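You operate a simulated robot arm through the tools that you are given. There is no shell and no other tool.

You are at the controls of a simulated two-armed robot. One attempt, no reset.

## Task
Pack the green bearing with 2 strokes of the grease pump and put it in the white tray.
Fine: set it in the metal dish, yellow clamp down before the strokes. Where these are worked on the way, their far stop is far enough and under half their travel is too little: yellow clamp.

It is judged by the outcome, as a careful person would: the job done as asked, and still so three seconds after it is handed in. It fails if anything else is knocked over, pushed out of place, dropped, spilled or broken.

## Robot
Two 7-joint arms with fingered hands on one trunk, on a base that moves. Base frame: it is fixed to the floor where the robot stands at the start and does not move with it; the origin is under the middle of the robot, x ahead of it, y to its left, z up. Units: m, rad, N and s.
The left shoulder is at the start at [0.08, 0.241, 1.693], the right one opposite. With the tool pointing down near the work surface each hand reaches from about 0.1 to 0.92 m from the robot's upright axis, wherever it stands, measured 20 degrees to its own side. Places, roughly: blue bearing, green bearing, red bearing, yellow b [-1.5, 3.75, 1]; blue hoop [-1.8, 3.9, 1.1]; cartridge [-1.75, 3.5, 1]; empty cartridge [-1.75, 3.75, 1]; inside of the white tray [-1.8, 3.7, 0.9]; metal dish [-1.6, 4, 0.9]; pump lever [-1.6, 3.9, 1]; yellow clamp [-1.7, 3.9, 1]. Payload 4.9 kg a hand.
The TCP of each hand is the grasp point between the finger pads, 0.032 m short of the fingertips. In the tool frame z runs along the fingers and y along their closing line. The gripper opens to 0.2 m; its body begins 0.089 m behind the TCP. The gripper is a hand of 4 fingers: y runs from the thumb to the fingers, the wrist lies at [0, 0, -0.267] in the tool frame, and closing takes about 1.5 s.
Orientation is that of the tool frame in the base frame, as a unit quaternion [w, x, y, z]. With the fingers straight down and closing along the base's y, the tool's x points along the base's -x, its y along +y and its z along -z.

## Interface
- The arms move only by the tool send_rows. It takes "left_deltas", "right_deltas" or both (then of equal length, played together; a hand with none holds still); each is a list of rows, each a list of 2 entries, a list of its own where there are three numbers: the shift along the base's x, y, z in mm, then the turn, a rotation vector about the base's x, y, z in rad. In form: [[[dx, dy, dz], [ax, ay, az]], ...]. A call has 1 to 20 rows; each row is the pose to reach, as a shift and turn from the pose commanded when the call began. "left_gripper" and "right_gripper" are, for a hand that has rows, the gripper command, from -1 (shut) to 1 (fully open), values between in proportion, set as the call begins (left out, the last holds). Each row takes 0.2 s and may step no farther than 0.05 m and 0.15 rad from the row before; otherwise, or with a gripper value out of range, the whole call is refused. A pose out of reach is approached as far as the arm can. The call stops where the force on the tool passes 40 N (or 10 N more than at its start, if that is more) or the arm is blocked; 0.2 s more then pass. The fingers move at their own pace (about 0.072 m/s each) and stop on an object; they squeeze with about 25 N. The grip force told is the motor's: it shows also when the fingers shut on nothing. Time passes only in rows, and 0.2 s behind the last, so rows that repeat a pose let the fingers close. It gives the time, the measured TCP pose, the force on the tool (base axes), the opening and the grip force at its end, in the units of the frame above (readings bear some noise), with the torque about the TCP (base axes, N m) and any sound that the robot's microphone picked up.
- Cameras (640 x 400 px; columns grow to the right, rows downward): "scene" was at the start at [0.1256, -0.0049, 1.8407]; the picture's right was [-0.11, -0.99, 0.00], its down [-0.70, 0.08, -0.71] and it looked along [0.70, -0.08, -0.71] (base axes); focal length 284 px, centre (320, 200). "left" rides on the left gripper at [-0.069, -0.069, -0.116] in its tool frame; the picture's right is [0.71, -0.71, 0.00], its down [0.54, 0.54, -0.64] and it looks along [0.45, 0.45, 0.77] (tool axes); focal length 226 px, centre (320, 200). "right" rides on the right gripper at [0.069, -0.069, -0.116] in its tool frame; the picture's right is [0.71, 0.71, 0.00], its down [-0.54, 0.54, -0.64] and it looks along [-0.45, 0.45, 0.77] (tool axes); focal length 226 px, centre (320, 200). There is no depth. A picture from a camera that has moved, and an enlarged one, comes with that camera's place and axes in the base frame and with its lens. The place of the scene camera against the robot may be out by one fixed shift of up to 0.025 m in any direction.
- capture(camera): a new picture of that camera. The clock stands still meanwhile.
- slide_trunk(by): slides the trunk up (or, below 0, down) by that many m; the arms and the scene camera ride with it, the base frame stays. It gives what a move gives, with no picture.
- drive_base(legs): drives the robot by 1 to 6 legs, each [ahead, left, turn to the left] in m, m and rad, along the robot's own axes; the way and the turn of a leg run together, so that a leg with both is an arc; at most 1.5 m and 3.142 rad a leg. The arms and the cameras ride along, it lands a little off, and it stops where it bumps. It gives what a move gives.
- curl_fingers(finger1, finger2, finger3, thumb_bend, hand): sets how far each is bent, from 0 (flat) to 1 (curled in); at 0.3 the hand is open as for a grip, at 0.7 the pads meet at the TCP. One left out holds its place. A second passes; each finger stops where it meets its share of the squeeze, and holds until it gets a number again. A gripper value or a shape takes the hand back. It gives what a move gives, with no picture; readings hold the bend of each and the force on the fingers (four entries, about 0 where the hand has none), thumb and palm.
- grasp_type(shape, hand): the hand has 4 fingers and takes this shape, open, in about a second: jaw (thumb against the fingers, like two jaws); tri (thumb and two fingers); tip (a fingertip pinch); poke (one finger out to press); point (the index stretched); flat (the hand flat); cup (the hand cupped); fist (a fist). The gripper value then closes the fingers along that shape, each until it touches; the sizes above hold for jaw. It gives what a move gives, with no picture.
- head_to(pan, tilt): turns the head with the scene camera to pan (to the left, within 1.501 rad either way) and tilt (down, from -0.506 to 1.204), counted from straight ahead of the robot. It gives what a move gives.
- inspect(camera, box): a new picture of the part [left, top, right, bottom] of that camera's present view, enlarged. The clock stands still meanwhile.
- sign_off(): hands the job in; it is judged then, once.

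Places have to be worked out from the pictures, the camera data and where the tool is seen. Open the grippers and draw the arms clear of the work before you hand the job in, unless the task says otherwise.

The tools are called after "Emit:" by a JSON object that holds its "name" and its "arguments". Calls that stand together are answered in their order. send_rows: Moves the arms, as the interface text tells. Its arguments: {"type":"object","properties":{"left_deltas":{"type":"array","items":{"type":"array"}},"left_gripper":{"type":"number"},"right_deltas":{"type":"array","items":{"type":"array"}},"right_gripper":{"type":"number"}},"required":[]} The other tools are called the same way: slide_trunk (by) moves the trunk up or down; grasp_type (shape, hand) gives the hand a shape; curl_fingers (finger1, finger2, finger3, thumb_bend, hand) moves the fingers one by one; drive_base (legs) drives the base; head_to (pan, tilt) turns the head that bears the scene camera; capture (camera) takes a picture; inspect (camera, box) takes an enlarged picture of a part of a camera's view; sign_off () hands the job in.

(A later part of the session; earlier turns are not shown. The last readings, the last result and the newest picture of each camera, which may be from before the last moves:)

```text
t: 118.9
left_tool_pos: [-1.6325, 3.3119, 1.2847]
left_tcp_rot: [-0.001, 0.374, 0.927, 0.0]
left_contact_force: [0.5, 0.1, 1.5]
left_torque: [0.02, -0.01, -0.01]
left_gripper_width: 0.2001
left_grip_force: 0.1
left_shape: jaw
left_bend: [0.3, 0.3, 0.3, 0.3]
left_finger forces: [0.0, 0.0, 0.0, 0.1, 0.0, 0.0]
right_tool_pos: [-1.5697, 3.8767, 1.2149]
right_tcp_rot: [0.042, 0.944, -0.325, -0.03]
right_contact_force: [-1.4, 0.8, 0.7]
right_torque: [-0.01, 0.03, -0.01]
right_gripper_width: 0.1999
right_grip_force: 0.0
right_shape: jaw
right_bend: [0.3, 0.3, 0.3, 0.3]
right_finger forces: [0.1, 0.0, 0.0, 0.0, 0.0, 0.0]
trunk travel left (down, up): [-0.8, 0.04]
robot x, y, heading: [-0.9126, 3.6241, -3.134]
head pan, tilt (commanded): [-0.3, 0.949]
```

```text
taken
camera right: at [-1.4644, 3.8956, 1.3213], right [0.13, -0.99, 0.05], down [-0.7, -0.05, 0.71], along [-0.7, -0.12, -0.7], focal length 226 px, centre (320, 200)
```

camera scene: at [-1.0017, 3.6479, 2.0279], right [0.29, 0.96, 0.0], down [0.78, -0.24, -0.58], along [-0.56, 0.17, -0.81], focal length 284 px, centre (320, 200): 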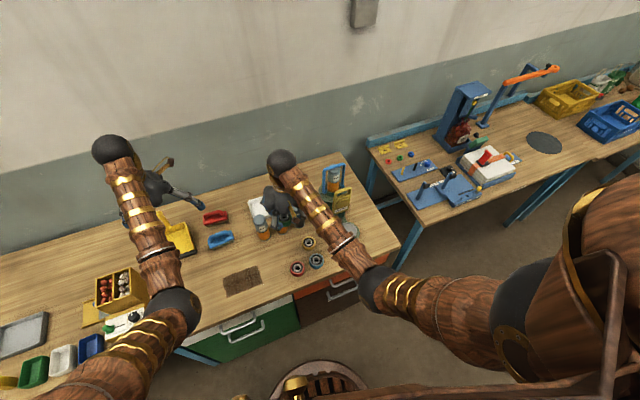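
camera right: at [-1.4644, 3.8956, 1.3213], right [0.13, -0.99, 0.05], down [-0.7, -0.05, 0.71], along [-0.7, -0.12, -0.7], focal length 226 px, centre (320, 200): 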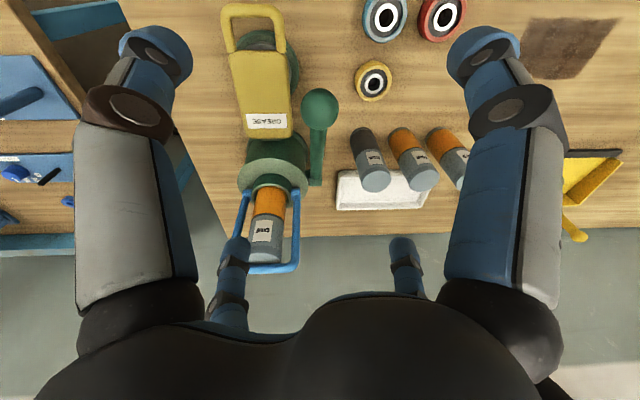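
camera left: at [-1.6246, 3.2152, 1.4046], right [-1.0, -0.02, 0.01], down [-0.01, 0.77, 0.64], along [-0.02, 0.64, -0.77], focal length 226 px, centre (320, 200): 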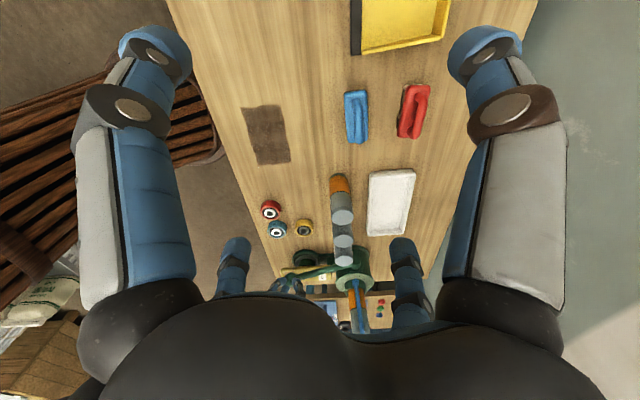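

Lever is back at rest: two full strokes done. Now the clamp must be lifted off: I plan to hook the thumb under the handle bar from the front with the hand leaned toward me. I move to a free spot and yaw the hand so the thumb is on my side.

Emit:
{"name": "send_rows", "arguments": {"right_deltas": [[[20, 15, 0], [0, 0, -0.135]], [[40, 31, 0], [0, 0, -0.27]], [[60, 46, 0], [0, 0, -0.405]], [[80, 62, 0], [0, 0, -0.54]], [[100, 77, 0], [0, 0, -0.675]], [[115, 90, 0], [0, 0, -0.81]], [[115, 90, 0], [0, 0, -0.81]]]}}

Emit:
{"name": "send_rows", "arguments": {"right_deltas": [[[0, 0, 0], [-0.0115, 0.119, 0]], [[0, 0, 0], [-0.023, 0.239, 0]], [[0, 0, 0], [-0.0345, 0.358, 0]], [[0, 0, 0], [-0.046, 0.478, 0]], [[0, 0, 0], [-0.0575, 0.597, 0]], [[0, 0, 0], [-0.0575, 0.597, 0]]]}}

Emit:
{"name": "curl_fingers", "arguments": {"hand": "right", "finger1": 0.3, "finger2": 1.0, "finger3": 0.3, "thumb_bend": 0.81}}

Emit:
{"name": "capture", "arguments": {"camera": "right"}}

Emit:
{"name": "capture", "arguments": {"camera": "scene"}}

```text
t: 120.5
left_tool_pos: [-1.6329, 3.3113, 1.2843]
left_tcp_rot: [0.0, 0.374, 0.927, 0.0]
left_contact_force: [-0.4, 0.3, -0.3]
left_torque: [0.02, 0.0, 0.01]
left_gripper_width: 0.2
left_grip_force: 0.0
left_shape: jaw
left_bend: [0.3, 0.3, 0.3, 0.3]
left_finger forces: [0.1, 0.1, 0.0, 0.1, 0.2, 0.1]
right_tool_pos: [-1.4533, 3.9661, 1.2136]
right_tcp_rot: [0.026, 0.739, -0.671, -0.045]
right_contact_force: [-0.3, -0.4, 0.7]
right_torque: [-0.01, 0.0, -0.01]
right_gripper_width: 0.2
right_grip_force: 0.0
right_shape: jaw
right_bend: [0.3, 0.3, 0.3, 0.3]
right_finger forces: [0.0, 0.0, 0.1, 0.1, 0.0, 0.0]
trunk travel left (down, up): [-0.8, 0.04]
robot x, y, heading: [-0.9149, 3.6251, -3.137]
head pan, tilt (commanded): [-0.3, 0.949]
```

```text
t: 121.9
left_tool_pos: [-1.6329, 3.3114, 1.2837]
left_tcp_rot: [-0.001, 0.374, 0.928, 0.0]
left_contact_force: [1.1, -0.1, 0.6]
left_torque: [-0.02, 0.01, 0.02]
left_gripper_width: 0.1998
left_grip_force: 0.1
left_shape: jaw
left_bend: [0.3, 0.3, 0.3, 0.3]
left_finger forces: [0.1, 0.0, 0.0, 0.0, 0.0, 0.0]
right_tool_pos: [-1.4552, 3.9654, 1.2144]
right_tcp_rot: [0.244, 0.693, -0.633, -0.242]
right_contact_force: [0.2, -0.1, 0.1]
right_torque: [0.0, -0.03, -0.01]
right_gripper_width: 0.1999
right_grip_force: 0.0
right_shape: jaw
right_bend: [0.3, 0.3, 0.3, 0.3]
right_finger forces: [0.0, 0.0, 0.0, 0.0, 0.0, 0.1]
trunk travel left (down, up): [-0.8, 0.04]
robot x, y, heading: [-0.9128, 3.625, -3.137]
head pan, tilt (commanded): [-0.3, 0.949]
```

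```text
t: 122.9
left_tool_pos: [-1.6325, 3.3119, 1.2855]
left_tcp_rot: [-0.001, 0.374, 0.928, 0.001]
left_contact_force: [-0.2, 0.3, 0.3]
left_torque: [0.0, 0.0, -0.01]
left_gripper_width: 0.2001
left_grip_force: 0.1
left_shape: jaw
left_bend: [0.3, 0.3, 0.3, 0.3]
left_finger forces: [0.0, 0.0, 0.0, 0.0, 0.0, 0.0]
right_tool_pos: [-1.4537, 3.9647, 1.2137]
right_tcp_rot: [0.243, 0.693, -0.634, -0.242]
right_contact_force: [-0.5, -0.6, -0.6]
right_torque: [0.06, 0.0, -0.01]
right_gripper_width: 0.0948
right_grip_force: 0.0
right_shape: fingers
right_bend: [0.3, 0.82, 0.3, 0.77]
right_finger forces: [0.1, 0.0, 0.1, 0.0, 0.0, 0.0]
trunk travel left (down, up): [-0.8, 0.04]
robot x, y, heading: [-0.918, 3.624, -3.135]
head pan, tilt (commanded): [-0.3, 0.949]
```

```text
taken
camera right: at [-1.3226, 3.9065, 1.2568], right [-0.48, -0.76, 0.44], down [-0.04, 0.52, 0.85], along [-0.88, 0.39, -0.28], focal length 226 px, centre (320, 200)
```

right: 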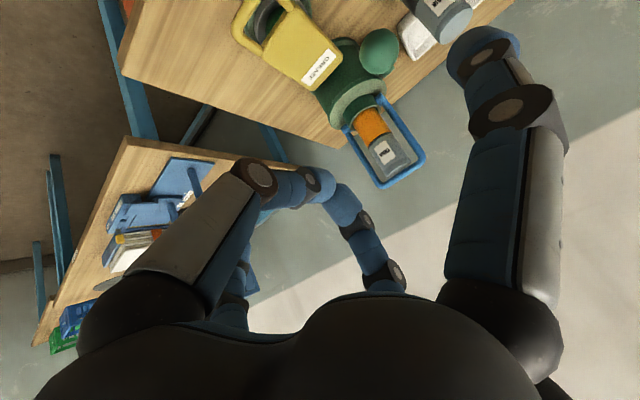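

```text
taken
camera scene: at [-1.001, 3.6484, 2.0279], right [0.29, 0.96, 0.0], down [0.78, -0.24, -0.58], along [-0.56, 0.17, -0.81], focal length 284 px, centre (320, 200)
```

scene: 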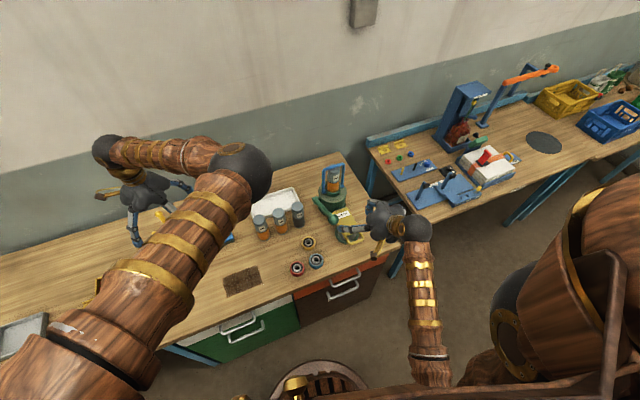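

Thumb and finger 2 touch each other when both are curled. I open finger 2 again and keep only the thumb bent (0.68) as the hook.

Emit:
{"name": "curl_fingers", "arguments": {"hand": "right", "finger1": 0.3, "finger2": 0.3, "finger3": 0.3, "thumb_bend": 0.68}}

Emit:
{"name": "capture", "arguments": {"camera": "right"}}

Emit:
{"name": "inspect", "arguments": {"camera": "scene", "box": [300, 150, 460, 280]}}

Emit:
{"name": "capture", "arguments": {"camera": "left"}}

```text
t: 123.9
left_tool_pos: [-1.632, 3.3112, 1.2834]
left_tcp_rot: [0.0, 0.374, 0.928, 0.0]
left_contact_force: [0.7, -0.9, 1.4]
left_torque: [0.01, -0.01, -0.01]
left_gripper_width: 0.1998
left_grip_force: 0.1
left_shape: jaw
left_bend: [0.3, 0.3, 0.3, 0.3]
left_finger forces: [0.1, 0.0, 0.0, 0.0, 0.0, 0.0]
right_tool_pos: [-1.4541, 3.9654, 1.2144]
right_tcp_rot: [0.243, 0.693, -0.634, -0.242]
right_contact_force: [-0.1, -0.2, 0.7]
right_torque: [-0.02, 0.0, -0.02]
right_gripper_width: 0.0951
right_grip_force: 0.0
right_shape: fingers
right_bend: [0.3, 0.3, 0.3, 0.68]
right_finger forces: [0.0, 0.0, 0.0, 0.1, 0.1, 0.1]
trunk travel left (down, up): [-0.8, 0.04]
robot x, y, heading: [-0.9131, 3.6247, -3.139]
head pan, tilt (commanded): [-0.3, 0.949]
```

```text
taken
camera right: at [-1.3223, 3.9065, 1.2569], right [-0.48, -0.76, 0.44], down [-0.04, 0.52, 0.85], along [-0.88, 0.39, -0.28], focal length 226 px, centre (320, 200)
```

right: 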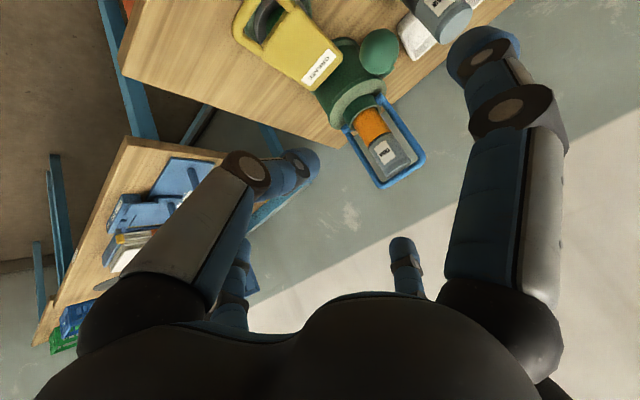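

```text
3.08 times, centred on (380, 215) of scene
camera zoom: at [-1.0005, 3.6484, 2.028], right [0.29, 0.96, 0.0], down [0.78, -0.24, -0.58], along [-0.56, 0.17, -0.81], focal length 874 px, centre (135, 154)
```

zoom: 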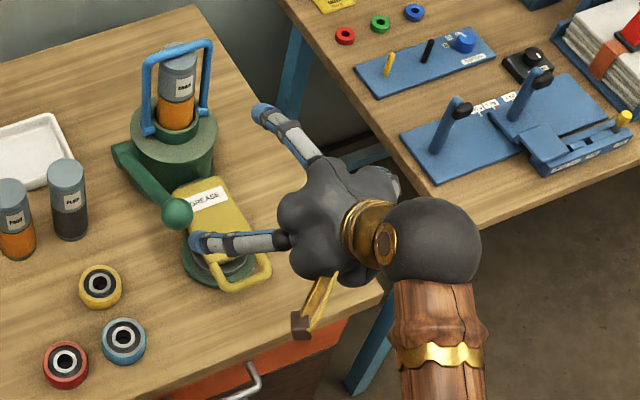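

```text
taken
camera left: at [-1.6302, 3.215, 1.4013], right [-1.0, -0.02, 0.0], down [-0.01, 0.77, 0.64], along [-0.01, 0.64, -0.77], focal length 226 px, centre (320, 200)
```

left: 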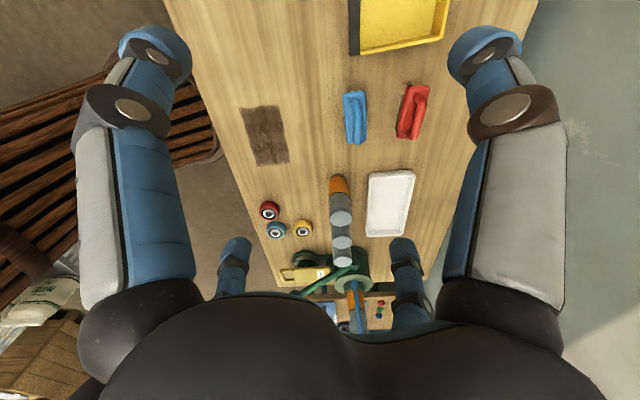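

The thumb link is now nearly horizontal — a good hook. I lower the hand in front of the clamp handle (on my side of it), staying above the bench.

Emit:
{"name": "send_rows", "arguments": {"right_deltas": [[[14, -3, -45], [0, 0, 0]], [[14, -6, -90], [0, 0, 0]], [[14, -6, -135], [0, 0, 0]], [[14, -6, -180], [0, 0, 0]], [[14, -6, -220], [0, 0, 0]], [[14, -6, -245], [0, 0, 0]], [[14, -6, -245], [0, 0, 0]]]}}

Emit:
{"name": "capture", "arguments": {"camera": "right"}}

Emit:
{"name": "inspect", "arguments": {"camera": "left", "box": [235, 230, 375, 330]}}

Emit:
{"name": "inspect", "arguments": {"camera": "scene", "box": [300, 170, 420, 290]}}

```text
t: 125.5
left_tool_pos: [-1.6317, 3.3119, 1.2834]
left_tcp_rot: [0.0, 0.373, 0.928, 0.001]
left_contact_force: [0.3, 0.9, 0.1]
left_torque: [-0.01, 0.0, -0.02]
left_gripper_width: 0.1999
left_grip_force: 0.0
left_shape: jaw
left_bend: [0.3, 0.3, 0.3, 0.3]
left_finger forces: [0.1, 0.0, 0.0, 0.1, 0.0, 0.0]
right_tool_pos: [-1.4394, 3.9599, 0.9694]
right_tcp_rot: [0.244, 0.693, -0.634, -0.242]
right_contact_force: [0.0, 0.1, 0.4]
right_torque: [0.06, 0.03, 0.01]
right_gripper_width: 0.0954
right_grip_force: 0.0
right_shape: fingers
right_bend: [0.3, 0.3, 0.3, 0.68]
right_finger forces: [0.0, 0.0, 0.0, 0.0, 0.1, 0.1]
trunk travel left (down, up): [-0.8, 0.04]
robot x, y, heading: [-0.9156, 3.6256, -3.135]
head pan, tilt (commanded): [-0.3, 0.949]
```

```text
taken
camera right: at [-1.3085, 3.9002, 1.0113], right [-0.48, -0.76, 0.44], down [-0.04, 0.52, 0.85], along [-0.88, 0.39, -0.28], focal length 226 px, centre (320, 200)
```

right: 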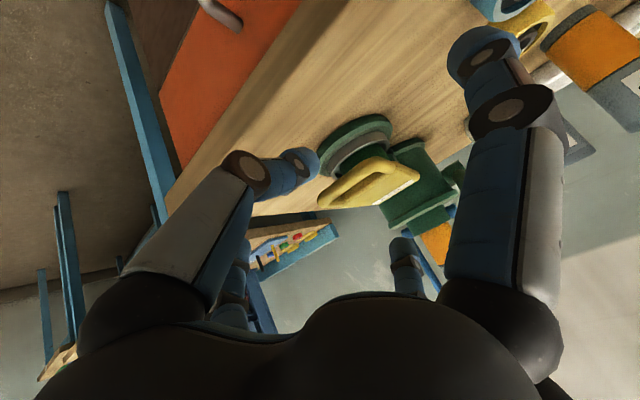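

```text
4.00 times, centred on (305, 280) of left
camera zoom: at [-1.6306, 3.2149, 1.4011], right [-1.0, -0.02, 0.0], down [-0.01, 0.77, 0.64], along [-0.01, 0.64, -0.77], focal length 904 px, centre (380, -120)
```

zoom: 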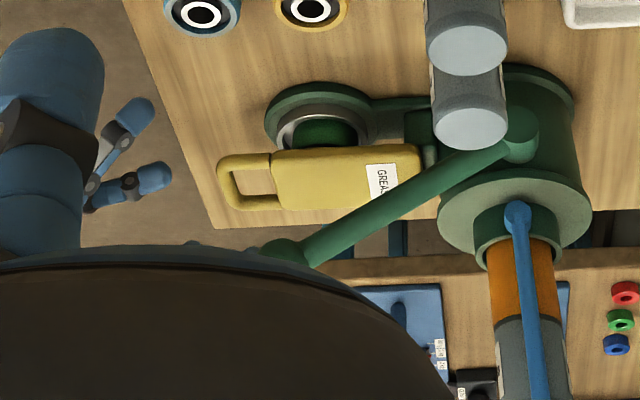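

```text
3.33 times, centred on (360, 230) of scene
camera zoom: at [-1.001, 3.6482, 2.028], right [0.29, 0.96, 0.0], down [0.78, -0.24, -0.58], along [-0.56, 0.17, -0.81], focal length 947 px, centre (187, 100)
```

zoom: 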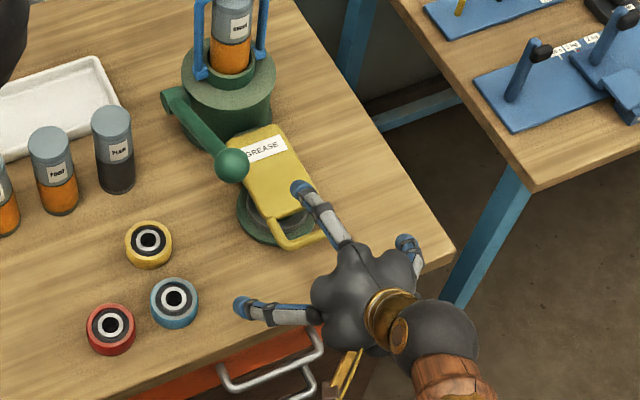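

I zoom into the low-angle right-hand view to compare the handle bar height with the thumb tip.

Emit:
{"name": "inspect", "arguments": {"camera": "right", "box": [230, 90, 470, 240]}}

```text
2.67 times, centred on (350, 165) of right
camera zoom: at [-1.3085, 3.9002, 1.0113], right [-0.48, -0.76, 0.44], down [-0.04, 0.52, 0.85], along [-0.88, 0.39, -0.28], focal length 603 px, centre (240, 293)
```

zoom: 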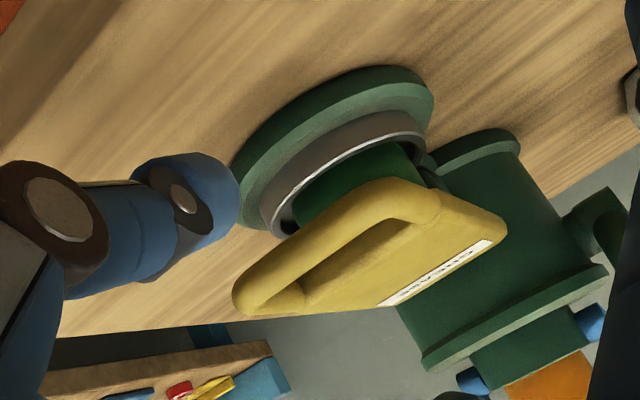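

The bar lies at z ≈ 0.953. To keep clear of the blue bearing I draw finger 1 in a little, then lower to slide the thumb under the bar.

Emit:
{"name": "curl_fingers", "arguments": {"hand": "right", "finger1": 0.42}}

Emit:
{"name": "send_rows", "arguments": {"right_deltas": [[[0, 0, -10], [0, 0, 0]], [[0, 0, -20], [0, 0, 0]], [[0, 0, -25], [0, 0, 0]], [[-10, -1, -25], [0, 0, 0]], [[-20, -2, -25], [0, 0, 0]], [[-30, -3, -25], [0, 0, 0]], [[-40, -4, -25], [0, 0, 0]]]}}

Emit:
{"name": "inspect", "arguments": {"camera": "right", "box": [230, 90, 470, 240]}}

Emit:
{"name": "inspect", "arguments": {"camera": "left", "box": [235, 230, 375, 330]}}

```text
t: 126.5
left_tool_pos: [-1.6319, 3.3125, 1.2838]
left_tcp_rot: [-0.001, 0.374, 0.927, 0.001]
left_contact_force: [-0.5, -0.7, -0.8]
left_torque: [-0.03, 0.01, 0.0]
left_gripper_width: 0.1998
left_grip_force: 0.0
left_shape: jaw
left_bend: [0.3, 0.3, 0.3, 0.3]
left_finger forces: [0.0, 0.1, 0.1, 0.1, 0.1, 0.0]
right_tool_pos: [-1.4394, 3.9595, 0.9702]
right_tcp_rot: [0.243, 0.693, -0.634, -0.242]
right_contact_force: [0.5, 0.6, -0.6]
right_torque: [-0.02, -0.02, -0.02]
right_gripper_width: 0.067
right_grip_force: 0.0
right_shape: fingers
right_bend: [0.42, 0.3, 0.3, 0.68]
right_finger forces: [0.1, 0.0, 0.0, 0.0, 0.0, 0.0]
trunk travel left (down, up): [-0.8, 0.04]
robot x, y, heading: [-0.9174, 3.6208, -3.142]
head pan, tilt (commanded): [-0.3, 0.949]
```

```text
t: 128.1
left_tool_pos: [-1.633, 3.3127, 1.2841]
left_tcp_rot: [-0.001, 0.374, 0.928, 0.0]
left_contact_force: [-0.9, 0.0, -0.1]
left_torque: [0.01, 0.0, 0.0]
left_gripper_width: 0.1996
left_grip_force: 0.0
left_shape: jaw
left_bend: [0.3, 0.3, 0.3, 0.3]
left_finger forces: [0.0, 0.0, 0.0, 0.0, 0.1, 0.0]
right_tool_pos: [-1.4818, 3.9543, 0.9443]
right_tcp_rot: [0.244, 0.694, -0.633, -0.241]
right_contact_force: [-0.5, -0.6, 0.0]
right_torque: [0.01, 0.01, -0.02]
right_gripper_width: 0.067
right_grip_force: 0.0
right_shape: fingers
right_bend: [0.42, 0.3, 0.3, 0.68]
right_finger forces: [0.0, 0.0, 0.0, 0.0, 0.0, 0.0]
trunk travel left (down, up): [-0.8, 0.04]
robot x, y, heading: [-0.9172, 3.6246, -3.139]
head pan, tilt (commanded): [-0.3, 0.949]
```

```text
2.67 times, centred on (350, 165) of right
camera zoom: at [-1.3495, 3.8959, 0.9866], right [-0.48, -0.76, 0.44], down [-0.04, 0.52, 0.85], along [-0.88, 0.39, -0.28], focal length 603 px, centre (240, 293)
```

zoom: 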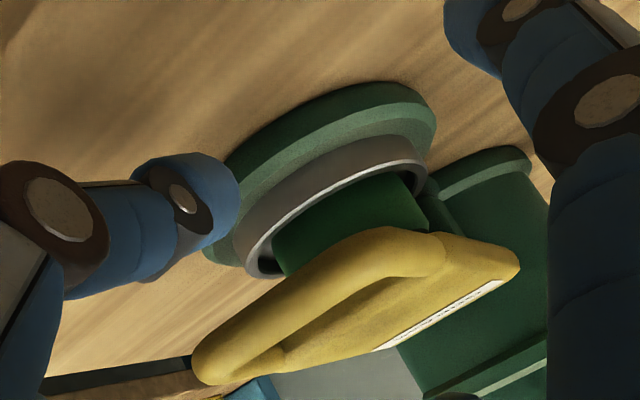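

```text
4.00 times, centred on (305, 280) of left
camera zoom: at [-1.6307, 3.215, 1.401], right [-1.0, -0.02, 0.0], down [-0.01, 0.77, 0.64], along [-0.01, 0.64, -0.77], focal length 904 px, centre (380, -120)
```

zoom: 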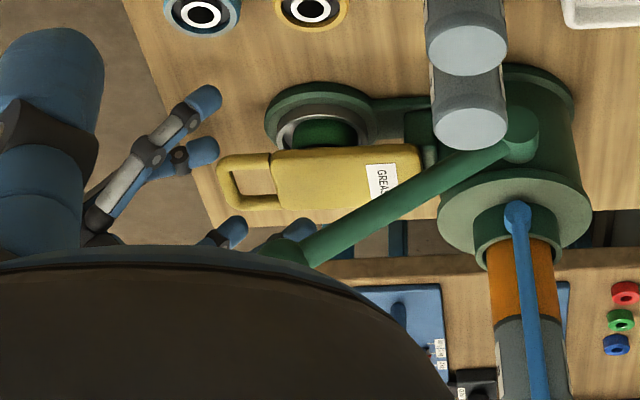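

The thumb tip is just below and in front of the bar. I slide it further under the bar.

Emit:
{"name": "send_rows", "arguments": {"right_deltas": [[[-8, -1, 0], [0, 0, 0]], [[-16, -1.5, 0], [0, 0, 0]], [[-25, -2, 0], [0, 0, 0]], [[-25, -2, 0], [0, 0, 0]]]}}

Emit:
{"name": "inspect", "arguments": {"camera": "right", "box": [230, 90, 470, 240]}}

Emit:
{"name": "inspect", "arguments": {"camera": "left", "box": [235, 230, 375, 330]}}

```text
t: 129.1
left_tool_pos: [-1.6322, 3.3121, 1.2839]
left_tcp_rot: [0.0, 0.374, 0.927, 0.0]
left_contact_force: [-0.2, 0.4, 1.0]
left_torque: [0.02, 0.06, 0.0]
left_gripper_width: 0.1997
left_grip_force: 0.1
left_shape: jaw
left_bend: [0.3, 0.3, 0.3, 0.3]
left_finger forces: [0.0, 0.0, 0.1, 0.0, 0.1, 0.1]
right_tool_pos: [-1.5053, 3.9538, 0.9452]
right_tcp_rot: [0.243, 0.693, -0.635, -0.241]
right_contact_force: [-0.4, 0.5, -0.7]
right_torque: [-0.02, -0.03, 0.02]
right_gripper_width: 0.0668
right_grip_force: 0.0
right_shape: fingers
right_bend: [0.42, 0.3, 0.3, 0.68]
right_finger forces: [0.0, 0.0, 0.1, 0.0, 0.0, 0.0]
trunk travel left (down, up): [-0.8, 0.04]
robot x, y, heading: [-0.9192, 3.6224, -3.141]
head pan, tilt (commanded): [-0.3, 0.949]
```

```text
2.67 times, centred on (350, 165) of right
camera zoom: at [-1.3736, 3.8943, 0.9861], right [-0.48, -0.76, 0.44], down [-0.04, 0.52, 0.85], along [-0.88, 0.39, -0.28], focal length 603 px, centre (240, 293)
```

zoom: 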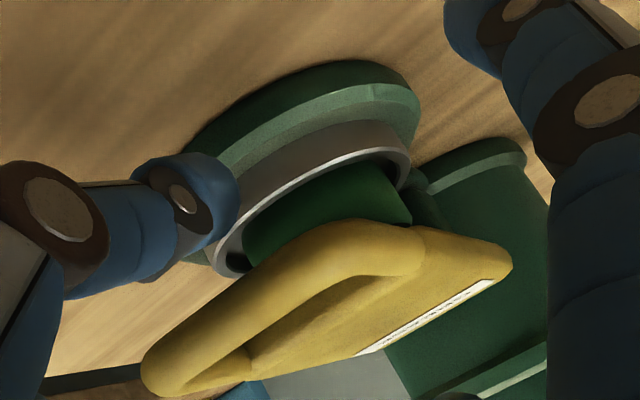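

```text
4.00 times, centred on (305, 280) of left
camera zoom: at [-1.6302, 3.215, 1.4013], right [-1.0, -0.02, 0.0], down [-0.01, 0.77, 0.64], along [-0.01, 0.64, -0.77], focal length 904 px, centre (380, -120)
```

zoom: 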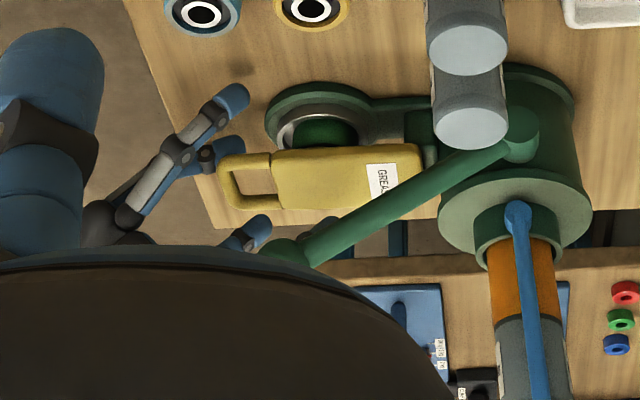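

The thumb is under the bar. I lift along the clamp's opening arc, first to about 65°.

Emit:
{"name": "send_rows", "arguments": {"right_deltas": [[[4, 0.4, 10], [0, 0, 0]], [[5, 0.4, 18], [0, 0, 0]], [[4.5, 0.4, 28], [0, 0, 0]], [[4, 0.4, 38], [0, 0, 0]], [[2, 0.2, 50], [0, 0, 0]], [[-0.5, 0, 61], [0, 0, 0]], [[-2.6, -0.2, 72], [0, 0, 0]]]}}

Emit:
{"name": "inspect", "arguments": {"camera": "right", "box": [230, 90, 470, 240]}}

Emit:
{"name": "inspect", "arguments": {"camera": "left", "box": [235, 230, 375, 330]}}

```text
t: 130.7
left_tool_pos: [-1.6324, 3.3129, 1.2841]
left_tcp_rot: [0.0, 0.373, 0.928, 0.001]
left_contact_force: [0.0, 0.1, -0.8]
left_torque: [0.03, 0.01, -0.04]
left_gripper_width: 0.2
left_grip_force: 0.0
left_shape: jaw
left_bend: [0.3, 0.3, 0.3, 0.3]
left_finger forces: [0.0, 0.0, 0.1, 0.1, 0.1, 0.0]
right_tool_pos: [-1.5069, 3.9518, 1.0166]
right_tcp_rot: [0.244, 0.693, -0.634, -0.241]
right_contact_force: [-0.6, -0.5, -0.2]
right_torque: [-0.01, -0.02, 0.02]
right_gripper_width: 0.067
right_grip_force: 0.6
right_shape: fingers
right_bend: [0.42, 0.3, 0.3, 0.68]
right_finger forces: [0.0, 0.0, 0.1, 0.0, 0.7, 0.0]
trunk travel left (down, up): [-0.8, 0.04]
robot x, y, heading: [-0.9144, 3.6207, -3.138]
head pan, tilt (commanded): [-0.3, 0.949]
```

```text
2.67 times, centred on (350, 165) of right
camera zoom: at [-1.3761, 3.8936, 1.0593], right [-0.48, -0.76, 0.44], down [-0.04, 0.52, 0.85], along [-0.87, 0.39, -0.28], focal length 603 px, centre (240, 293)
```

zoom: 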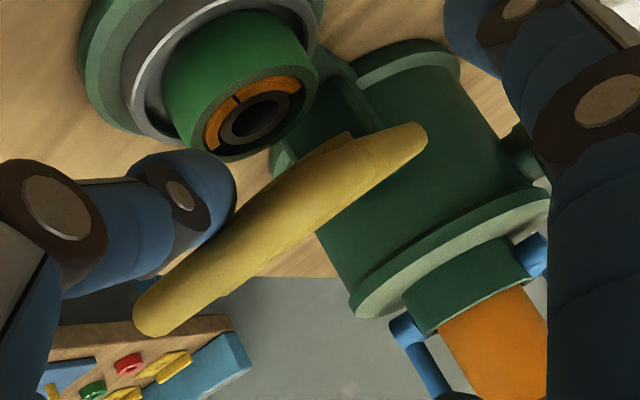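

```text
4.00 times, centred on (305, 280) of left
camera zoom: at [-1.6305, 3.2149, 1.4011], right [-1.0, -0.02, 0.0], down [-0.01, 0.77, 0.64], along [-0.01, 0.64, -0.77], focal length 904 px, centre (380, -120)
```

zoom: 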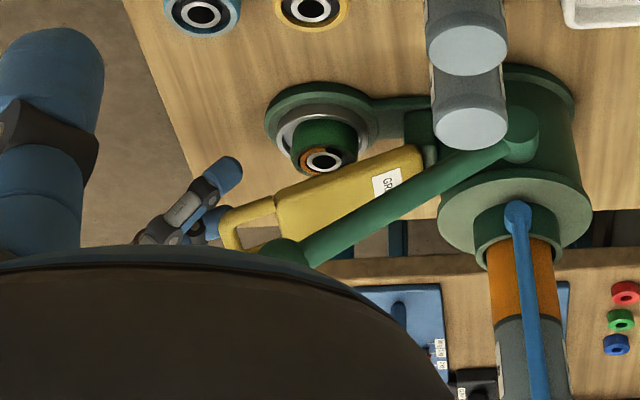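

The bearing now shows two orange grease segments — two strokes. The clamp is lifting freely on the thumb. To avoid the lever ball I reopen finger 1 and shift 20 mm to +y while continuing the arc.

Emit:
{"name": "curl_fingers", "arguments": {"hand": "right", "finger1": 0.3}}

Emit:
{"name": "send_rows", "arguments": {"right_deltas": [[[0, 8, 0], [0, 0, 0]], [[0, 16, 0], [0, 0, 0]], [[-3, 20, 8], [0, 0, 0]], [[-6, 19.5, 17], [0, 0, 0]], [[-11, 19, 27], [0, 0, 0]], [[-18.5, 18, 40], [0, 0, 0]], [[-26.6, 17.5, 52], [0, 0, 0]]]}}

Emit:
{"name": "inspect", "arguments": {"camera": "left", "box": [235, 230, 375, 330]}}

Emit:
{"name": "capture", "arguments": {"camera": "right"}}

```text
t: 131.7
left_tool_pos: [-1.6333, 3.3118, 1.2839]
left_tcp_rot: [-0.001, 0.374, 0.928, 0.0]
left_contact_force: [-0.6, -0.8, -0.2]
left_torque: [-0.03, 0.0, 0.03]
left_gripper_width: 0.1997
left_grip_force: 0.1
left_shape: jaw
left_bend: [0.3, 0.3, 0.3, 0.3]
left_finger forces: [0.0, 0.1, 0.1, 0.0, 0.0, 0.1]
right_tool_pos: [-1.5088, 3.9523, 1.0162]
right_tcp_rot: [0.244, 0.693, -0.634, -0.241]
right_contact_force: [0.3, 0.8, -0.1]
right_torque: [0.0, -0.03, -0.02]
right_gripper_width: 0.0954
right_grip_force: 0.9
right_shape: fingers
right_bend: [0.3, 0.3, 0.3, 0.68]
right_finger forces: [0.0, 0.0, 0.1, 0.0, 0.6, 0.0]
trunk travel left (down, up): [-0.8, 0.04]
robot x, y, heading: [-0.9139, 3.6258, -3.139]
head pan, tilt (commanded): [-0.3, 0.949]
```

```text
t: 133.3
left_tool_pos: [-1.6323, 3.3116, 1.2834]
left_tcp_rot: [-0.001, 0.373, 0.928, 0.0]
left_contact_force: [0.8, 0.8, -0.3]
left_torque: [0.02, -0.01, -0.01]
left_gripper_width: 0.2001
left_grip_force: 0.1
left_shape: jaw
left_bend: [0.3, 0.3, 0.3, 0.3]
left_finger forces: [0.0, 0.0, 0.0, 0.0, 0.0, 0.0]
right_tool_pos: [-1.5347, 3.9706, 1.0677]
right_tcp_rot: [0.244, 0.693, -0.634, -0.242]
right_contact_force: [0.0, -0.2, 0.8]
right_torque: [-0.02, -0.02, 0.01]
right_gripper_width: 0.0956
right_grip_force: 0.5
right_shape: fingers
right_bend: [0.3, 0.3, 0.3, 0.68]
right_finger forces: [0.0, 0.0, 0.0, 0.0, 0.5, 0.0]
trunk travel left (down, up): [-0.8, 0.04]
robot x, y, heading: [-0.9145, 3.6217, -3.132]
head pan, tilt (commanded): [-0.3, 0.949]
```

```text
4.00 times, centred on (305, 280) of left
camera zoom: at [-1.6307, 3.2148, 1.401], right [-1.0, -0.02, 0.0], down [-0.01, 0.77, 0.64], along [-0.01, 0.64, -0.77], focal length 904 px, centre (380, -120)
```

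zoom: 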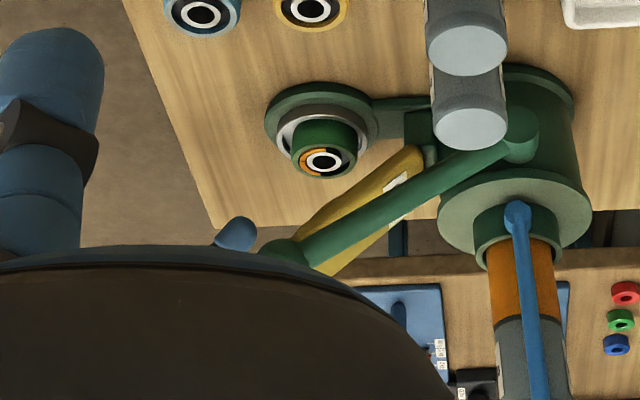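

```text
taken
camera right: at [-1.4027, 3.9111, 1.1107], right [-0.48, -0.76, 0.44], down [-0.04, 0.52, 0.85], along [-0.88, 0.39, -0.28], focal length 226 px, centre (320, 200)
```

right: 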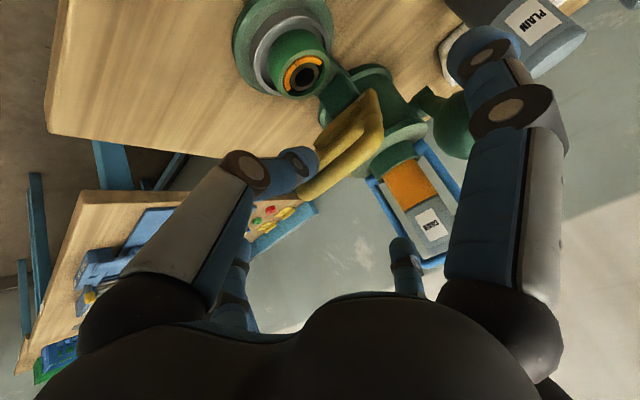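

Wait — with the +y shift, finger 1 would come close to the ball; I should pass on the ball's outer side instead. I open finger 1 wider and shift back to −y before continuing.

Emit:
{"name": "curl_fingers", "arguments": {"hand": "right", "finger1": 0.1}}

Emit:
{"name": "send_rows", "arguments": {"right_deltas": [[[0, -8, 0], [0, 0, 0]], [[0, -16, 0], [0, 0, 0]], [[0, -20, 0], [0, 0, 0]], [[0, -20, 0], [0, 0, 0]]]}}

Emit:
{"name": "capture", "arguments": {"camera": "right"}}

Emit:
{"name": "inspect", "arguments": {"camera": "scene", "box": [300, 150, 420, 260]}}

```text
t: 134.3
left_tool_pos: [-1.6328, 3.3122, 1.2847]
left_tcp_rot: [-0.001, 0.373, 0.928, 0.0]
left_contact_force: [0.6, -0.3, 0.8]
left_torque: [-0.05, 0.01, -0.02]
left_gripper_width: 0.1998
left_grip_force: 0.0
left_shape: jaw
left_bend: [0.3, 0.3, 0.3, 0.3]
left_finger forces: [0.1, 0.1, 0.1, 0.1, 0.0, 0.1]
right_tool_pos: [-1.5352, 3.97, 1.0688]
right_tcp_rot: [0.244, 0.693, -0.634, -0.242]
right_contact_force: [0.7, 1.9, 0.5]
right_torque: [-0.01, 0.02, -0.02]
right_gripper_width: 0.1261
right_grip_force: 0.2
right_shape: fingers
right_bend: [0.1, 0.3, 0.3, 0.68]
right_finger forces: [0.1, 0.1, 0.1, 0.0, 0.3, 0.0]
trunk travel left (down, up): [-0.8, 0.04]
robot x, y, heading: [-0.9181, 3.6204, -3.136]
head pan, tilt (commanded): [-0.3, 0.949]
```

```text
t: 135.3
left_tool_pos: [-1.6328, 3.3115, 1.2839]
left_tcp_rot: [-0.001, 0.373, 0.928, 0.0]
left_contact_force: [0.3, -0.3, 0.1]
left_torque: [-0.01, -0.01, 0.0]
left_gripper_width: 0.1999
left_grip_force: 0.0
left_shape: jaw
left_bend: [0.3, 0.3, 0.3, 0.3]
left_finger forces: [0.0, 0.0, 0.0, 0.1, 0.0, 0.0]
right_tool_pos: [-1.5345, 3.951, 1.0682]
right_tcp_rot: [0.244, 0.693, -0.634, -0.242]
right_contact_force: [1.0, 0.0, 0.0]
right_torque: [0.0, -0.02, 0.0]
right_gripper_width: 0.1257
right_grip_force: 0.1
right_shape: fingers
right_bend: [0.1, 0.3, 0.3, 0.68]
right_finger forces: [0.1, 0.1, 0.0, 0.0, 0.4, 0.0]
trunk travel left (down, up): [-0.8, 0.04]
robot x, y, heading: [-0.9177, 3.6249, -3.136]
head pan, tilt (commanded): [-0.3, 0.949]
```

```text
taken
camera right: at [-1.402, 3.8925, 1.1101], right [-0.48, -0.76, 0.44], down [-0.04, 0.52, 0.85], along [-0.88, 0.39, -0.28], focal length 226 px, centre (320, 200)
```

right: 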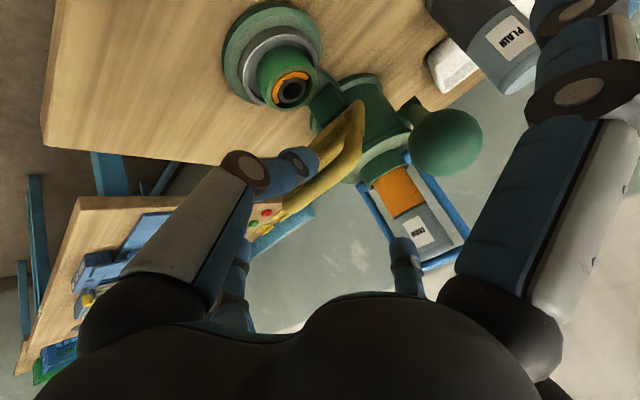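

```text
3.64 times, centred on (360, 205) of scene
camera zoom: at [-1.0009, 3.6486, 2.028], right [0.29, 0.96, 0.0], down [0.78, -0.24, -0.58], along [-0.56, 0.17, -0.81], focal length 1033 px, centre (174, 182)
```

zoom: 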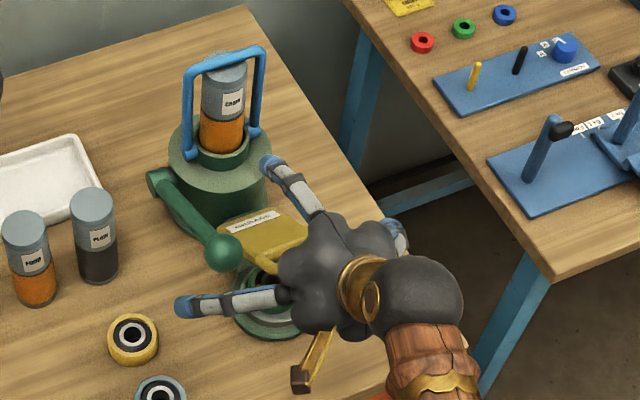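

Finger 1 now passes well outside the ball. I continue the arc while increasing the lean so the far finger stays above the blue hoop.

Emit:
{"name": "send_rows", "arguments": {"right_deltas": [[[-8.5, -0.8, 11.3], [-0.0034, 0.0347, 0]], [[-17.1, -1.6, 21.8], [-0.0084, 0.0869, 0]], [[-26.7, -2.6, 31.2], [-0.0134, 0.1389, 0]], [[-37.1, -3.6, 39.6], [-0.0184, 0.191, 0]], [[-48.3, -4.6, 46.6], [-0.0235, 0.2431, 0]]]}}

Emit:
{"name": "capture", "arguments": {"camera": "right"}}

Emit:
{"name": "inspect", "arguments": {"camera": "scene", "box": [300, 150, 420, 260]}}

Emit:
{"name": "inspect", "arguments": {"camera": "left", "box": [235, 230, 375, 330]}}

```text
t: 136.5
left_tool_pos: [-1.6327, 3.3124, 1.2838]
left_tcp_rot: [-0.001, 0.374, 0.928, 0.0]
left_contact_force: [0.4, 0.6, 0.6]
left_torque: [-0.01, 0.02, -0.01]
left_gripper_width: 0.1999
left_grip_force: 0.1
left_shape: jaw
left_bend: [0.3, 0.3, 0.3, 0.3]
left_finger forces: [0.0, 0.0, 0.1, 0.1, 0.1, 0.0]
right_tool_pos: [-1.5837, 3.9468, 1.1158]
right_tcp_rot: [0.326, 0.656, -0.603, -0.317]
right_contact_force: [-0.5, 1.3, -0.6]
right_torque: [0.0, 0.0, 0.0]
right_gripper_width: 0.1259
right_grip_force: 0.1
right_shape: fingers
right_bend: [0.1, 0.3, 0.3, 0.68]
right_finger forces: [0.0, 0.0, 0.0, 0.0, 0.6, 0.0]
trunk travel left (down, up): [-0.8, 0.04]
robot x, y, heading: [-0.919, 3.6236, -3.135]
head pan, tilt (commanded): [-0.3, 0.949]
```

```text
taken
camera right: at [-1.4458, 3.8882, 1.126], right [-0.36, -0.75, 0.56], down [0.16, 0.54, 0.83], along [-0.92, 0.39, -0.07], focal length 226 px, centre (320, 200)
```

right: 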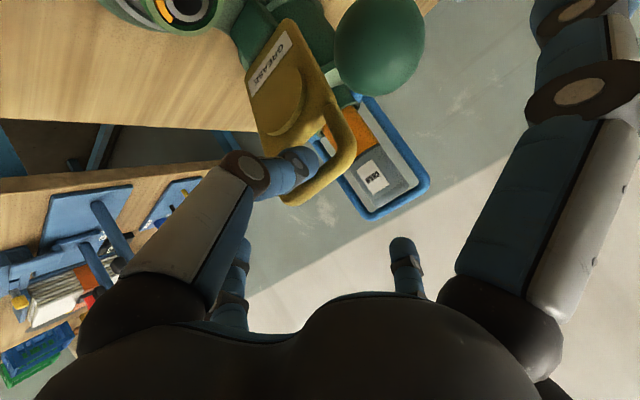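

```text
3.64 times, centred on (360, 205) of scene
camera zoom: at [-1.0013, 3.6484, 2.0279], right [0.29, 0.96, 0.0], down [0.78, -0.24, -0.58], along [-0.56, 0.17, -0.81], focal length 1033 px, centre (174, 182)
```

zoom: 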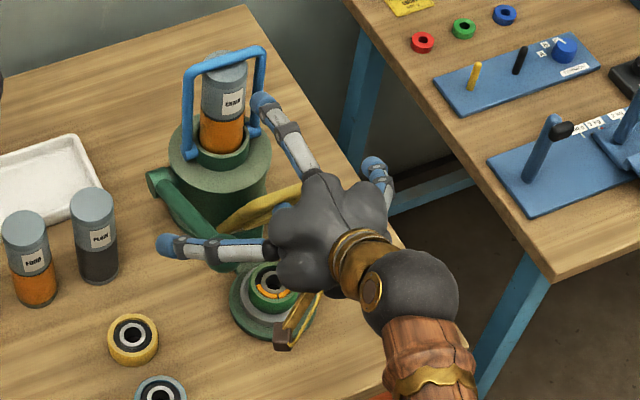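

```text
4.00 times, centred on (305, 280) of left
camera zoom: at [-1.6308, 3.215, 1.401], right [-1.0, -0.02, 0.0], down [-0.01, 0.77, 0.64], along [-0.01, 0.64, -0.77], focal length 904 px, centre (380, -120)
```

zoom: 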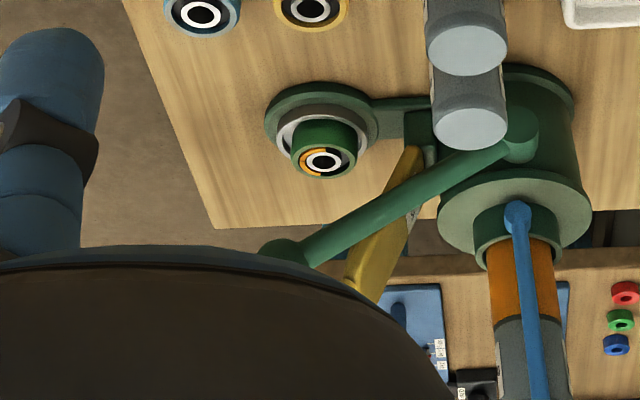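

The clamp is within ~20° of upright. I push on to upright with further lean.

Emit:
{"name": "send_rows", "arguments": {"right_deltas": [[[-11.6, -1.2, 6], [-0.005, 0.0521, 0]], [[-23.8, -2.3, 10.7], [-0.01, 0.1042, 0]], [[-36.5, -3.6, 14.1], [-0.015, 0.1563, 0]], [[-50, -4.9, 16.3], [-0.0184, 0.191, 0]], [[-50, -4.9, 16.3], [-0.0184, 0.191, 0]]]}}

Emit:
{"name": "capture", "arguments": {"camera": "right"}}

Emit:
{"name": "inspect", "arguments": {"camera": "left", "box": [235, 230, 375, 330]}}

```text
t: 137.7
left_tool_pos: [-1.6333, 3.3114, 1.2833]
left_tcp_rot: [-0.001, 0.373, 0.928, 0.0]
left_contact_force: [-0.8, 0.3, -1.0]
left_torque: [0.0, 0.0, -0.01]
left_gripper_width: 0.1999
left_grip_force: 0.1
left_shape: jaw
left_bend: [0.3, 0.3, 0.3, 0.3]
left_finger forces: [0.0, 0.0, 0.0, 0.0, 0.0, 0.0]
right_tool_pos: [-1.634, 3.9411, 1.1318]
right_tcp_rot: [0.389, 0.62, -0.571, -0.372]
right_contact_force: [-0.2, 0.3, -0.8]
right_torque: [0.01, -0.01, 0.02]
right_gripper_width: 0.1257
right_grip_force: 0.0
right_shape: fingers
right_bend: [0.1, 0.3, 0.3, 0.68]
right_finger forces: [0.0, 0.0, 0.0, 0.0, 0.0, 0.0]
trunk travel left (down, up): [-0.8, 0.04]
robot x, y, heading: [-0.9127, 3.6249, -3.133]
head pan, tilt (commanded): [-0.3, 0.949]
```

```text
taken
camera right: at [-1.4957, 3.8823, 1.1168], right [-0.25, -0.74, 0.63], down [0.32, 0.55, 0.77], along [-0.92, 0.39, 0.1], focal length 226 px, centre (320, 200)
```

right: 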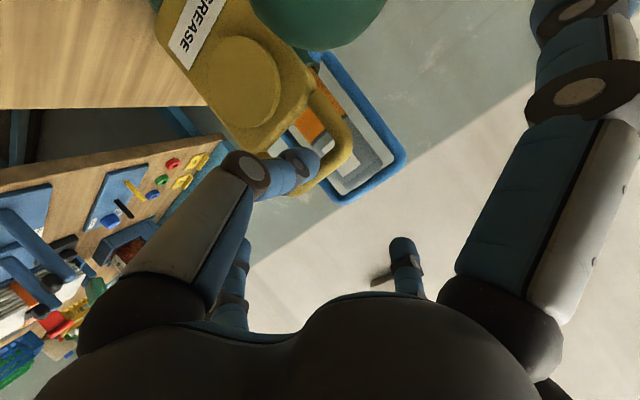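

```text
4.00 times, centred on (305, 280) of left
camera zoom: at [-1.6306, 3.215, 1.4011], right [-1.0, -0.02, 0.0], down [-0.01, 0.77, 0.64], along [-0.01, 0.64, -0.77], focal length 904 px, centre (380, -120)
```

zoom: 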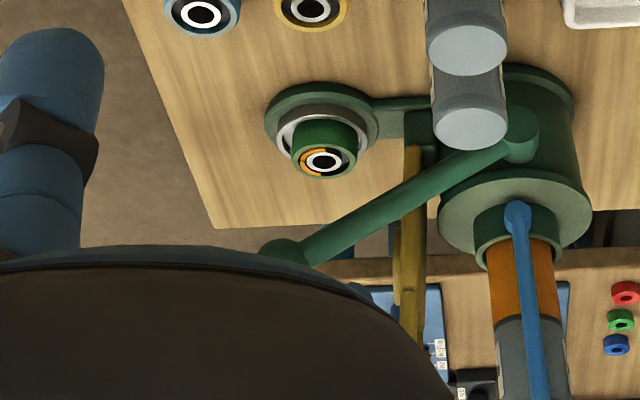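

The clamp now looks upright and no longer presses on the thumb. I nudge a few mm more to be sure it rests at its back stop, then back the hand off toward me.

Emit:
{"name": "send_rows", "arguments": {"right_deltas": [[[-4, -0.4, 0.5], [0, 0, 0]], [[-8, -0.8, 1], [0, 0, 0]], [[-8, -0.8, 1], [0, 0, 0]]]}}

Emit:
{"name": "inspect", "arguments": {"camera": "left", "box": [235, 230, 375, 330]}}

```text
t: 138.5
left_tool_pos: [-1.6311, 3.3114, 1.2853]
left_tcp_rot: [-0.001, 0.374, 0.928, 0.0]
left_contact_force: [-0.8, -0.1, 0.2]
left_torque: [0.03, 0.0, 0.0]
left_gripper_width: 0.2002
left_grip_force: 0.0
left_shape: jaw
left_bend: [0.3, 0.3, 0.3, 0.3]
left_finger forces: [0.0, 0.0, 0.0, 0.1, 0.0, 0.0]
right_tool_pos: [-1.6393, 3.9392, 1.1314]
right_tcp_rot: [0.388, 0.619, -0.571, -0.373]
right_contact_force: [2.5, 0.5, -2.1]
right_torque: [-0.02, -0.03, 0.03]
right_gripper_width: 0.1261
right_grip_force: 0.8
right_shape: fingers
right_bend: [0.1, 0.3, 0.3, 0.68]
right_finger forces: [0.1, 0.1, 0.0, 0.0, 2.4, 0.0]
trunk travel left (down, up): [-0.8, 0.04]
robot x, y, heading: [-0.9124, 3.6212, -3.139]
head pan, tilt (commanded): [-0.3, 0.949]
```

```text
4.00 times, centred on (305, 280) of left
camera zoom: at [-1.6296, 3.2152, 1.4016], right [-1.0, -0.02, 0.0], down [-0.01, 0.77, 0.64], along [-0.01, 0.64, -0.77], focal length 904 px, centre (380, -120)
```

zoom: 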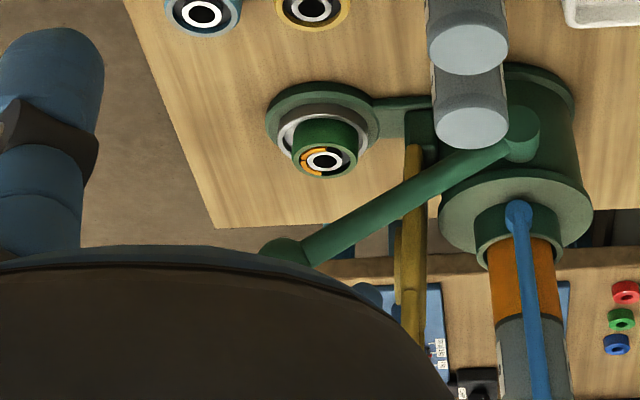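

The clamp is against its back stop (2.4 N). I withdraw the hand toward me and check that the clamp stays upright.

Emit:
{"name": "send_rows", "arguments": {"right_deltas": [[[10, 1, 0], [0, 0, 0]], [[25, 2.4, 0], [0, 0, 0]], [[45, 4.3, 5], [0, 0, 0]], [[75, 7, 25], [0, 0, 0]], [[105, 10, 55], [0, 0, 0]], [[130, 15, 95], [0, 0, 0]], [[130, 15, 95], [0, 0, 0]]]}}

Emit:
{"name": "inspect", "arguments": {"camera": "left", "box": [235, 230, 375, 330]}}

Emit:
{"name": "inspect", "arguments": {"camera": "scene", "box": [300, 150, 420, 260]}}

```text
t: 140.1
left_tool_pos: [-1.6317, 3.3114, 1.2858]
left_tcp_rot: [0.0, 0.374, 0.927, 0.001]
left_contact_force: [0.3, -0.3, 0.6]
left_torque: [-0.04, -0.01, 0.01]
left_gripper_width: 0.2002
left_grip_force: 0.1
left_shape: jaw
left_bend: [0.3, 0.3, 0.3, 0.3]
left_finger forces: [0.0, 0.1, 0.1, 0.0, 0.0, 0.1]
right_tool_pos: [-1.5115, 3.9549, 1.2263]
right_tcp_rot: [0.388, 0.62, -0.572, -0.372]
right_contact_force: [0.5, 0.8, 0.8]
right_torque: [0.02, -0.02, -0.01]
right_gripper_width: 0.1257
right_grip_force: 0.0
right_shape: fingers
right_bend: [0.1, 0.3, 0.3, 0.68]
right_finger forces: [0.0, 0.0, 0.1, 0.1, 0.0, 0.0]
trunk travel left (down, up): [-0.8, 0.04]
robot x, y, heading: [-0.9164, 3.6239, -3.135]
head pan, tilt (commanded): [-0.3, 0.949]
```

```text
4.00 times, centred on (305, 280) of left
camera zoom: at [-1.6308, 3.215, 1.4009], right [-1.0, -0.02, 0.0], down [-0.01, 0.77, 0.64], along [-0.01, 0.64, -0.77], focal length 904 px, centre (380, -120)
```

zoom: 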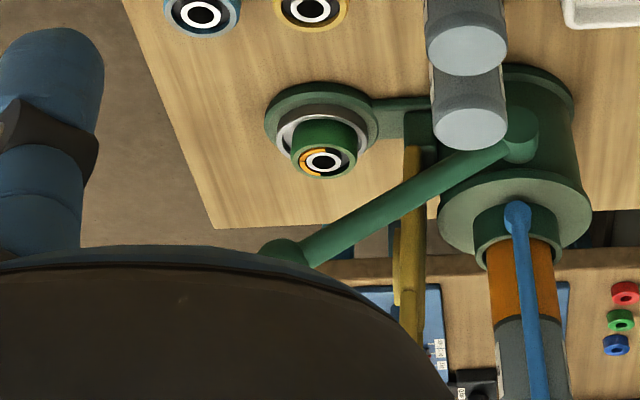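

```text
3.64 times, centred on (360, 205) of scene
camera zoom: at [-1.0014, 3.6484, 2.0279], right [0.29, 0.96, 0.0], down [0.78, -0.24, -0.58], along [-0.56, 0.17, -0.81], focal length 1033 px, centre (174, 182)
```

zoom: 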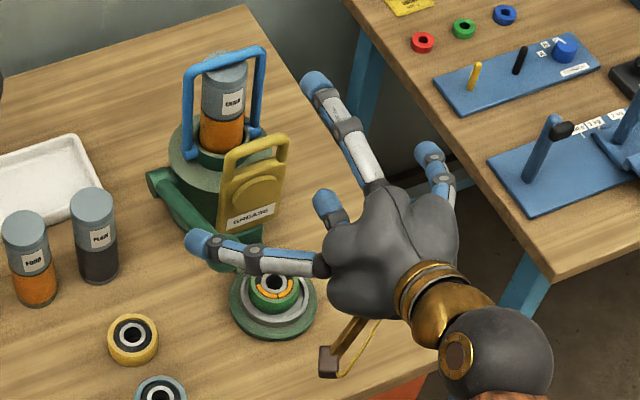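

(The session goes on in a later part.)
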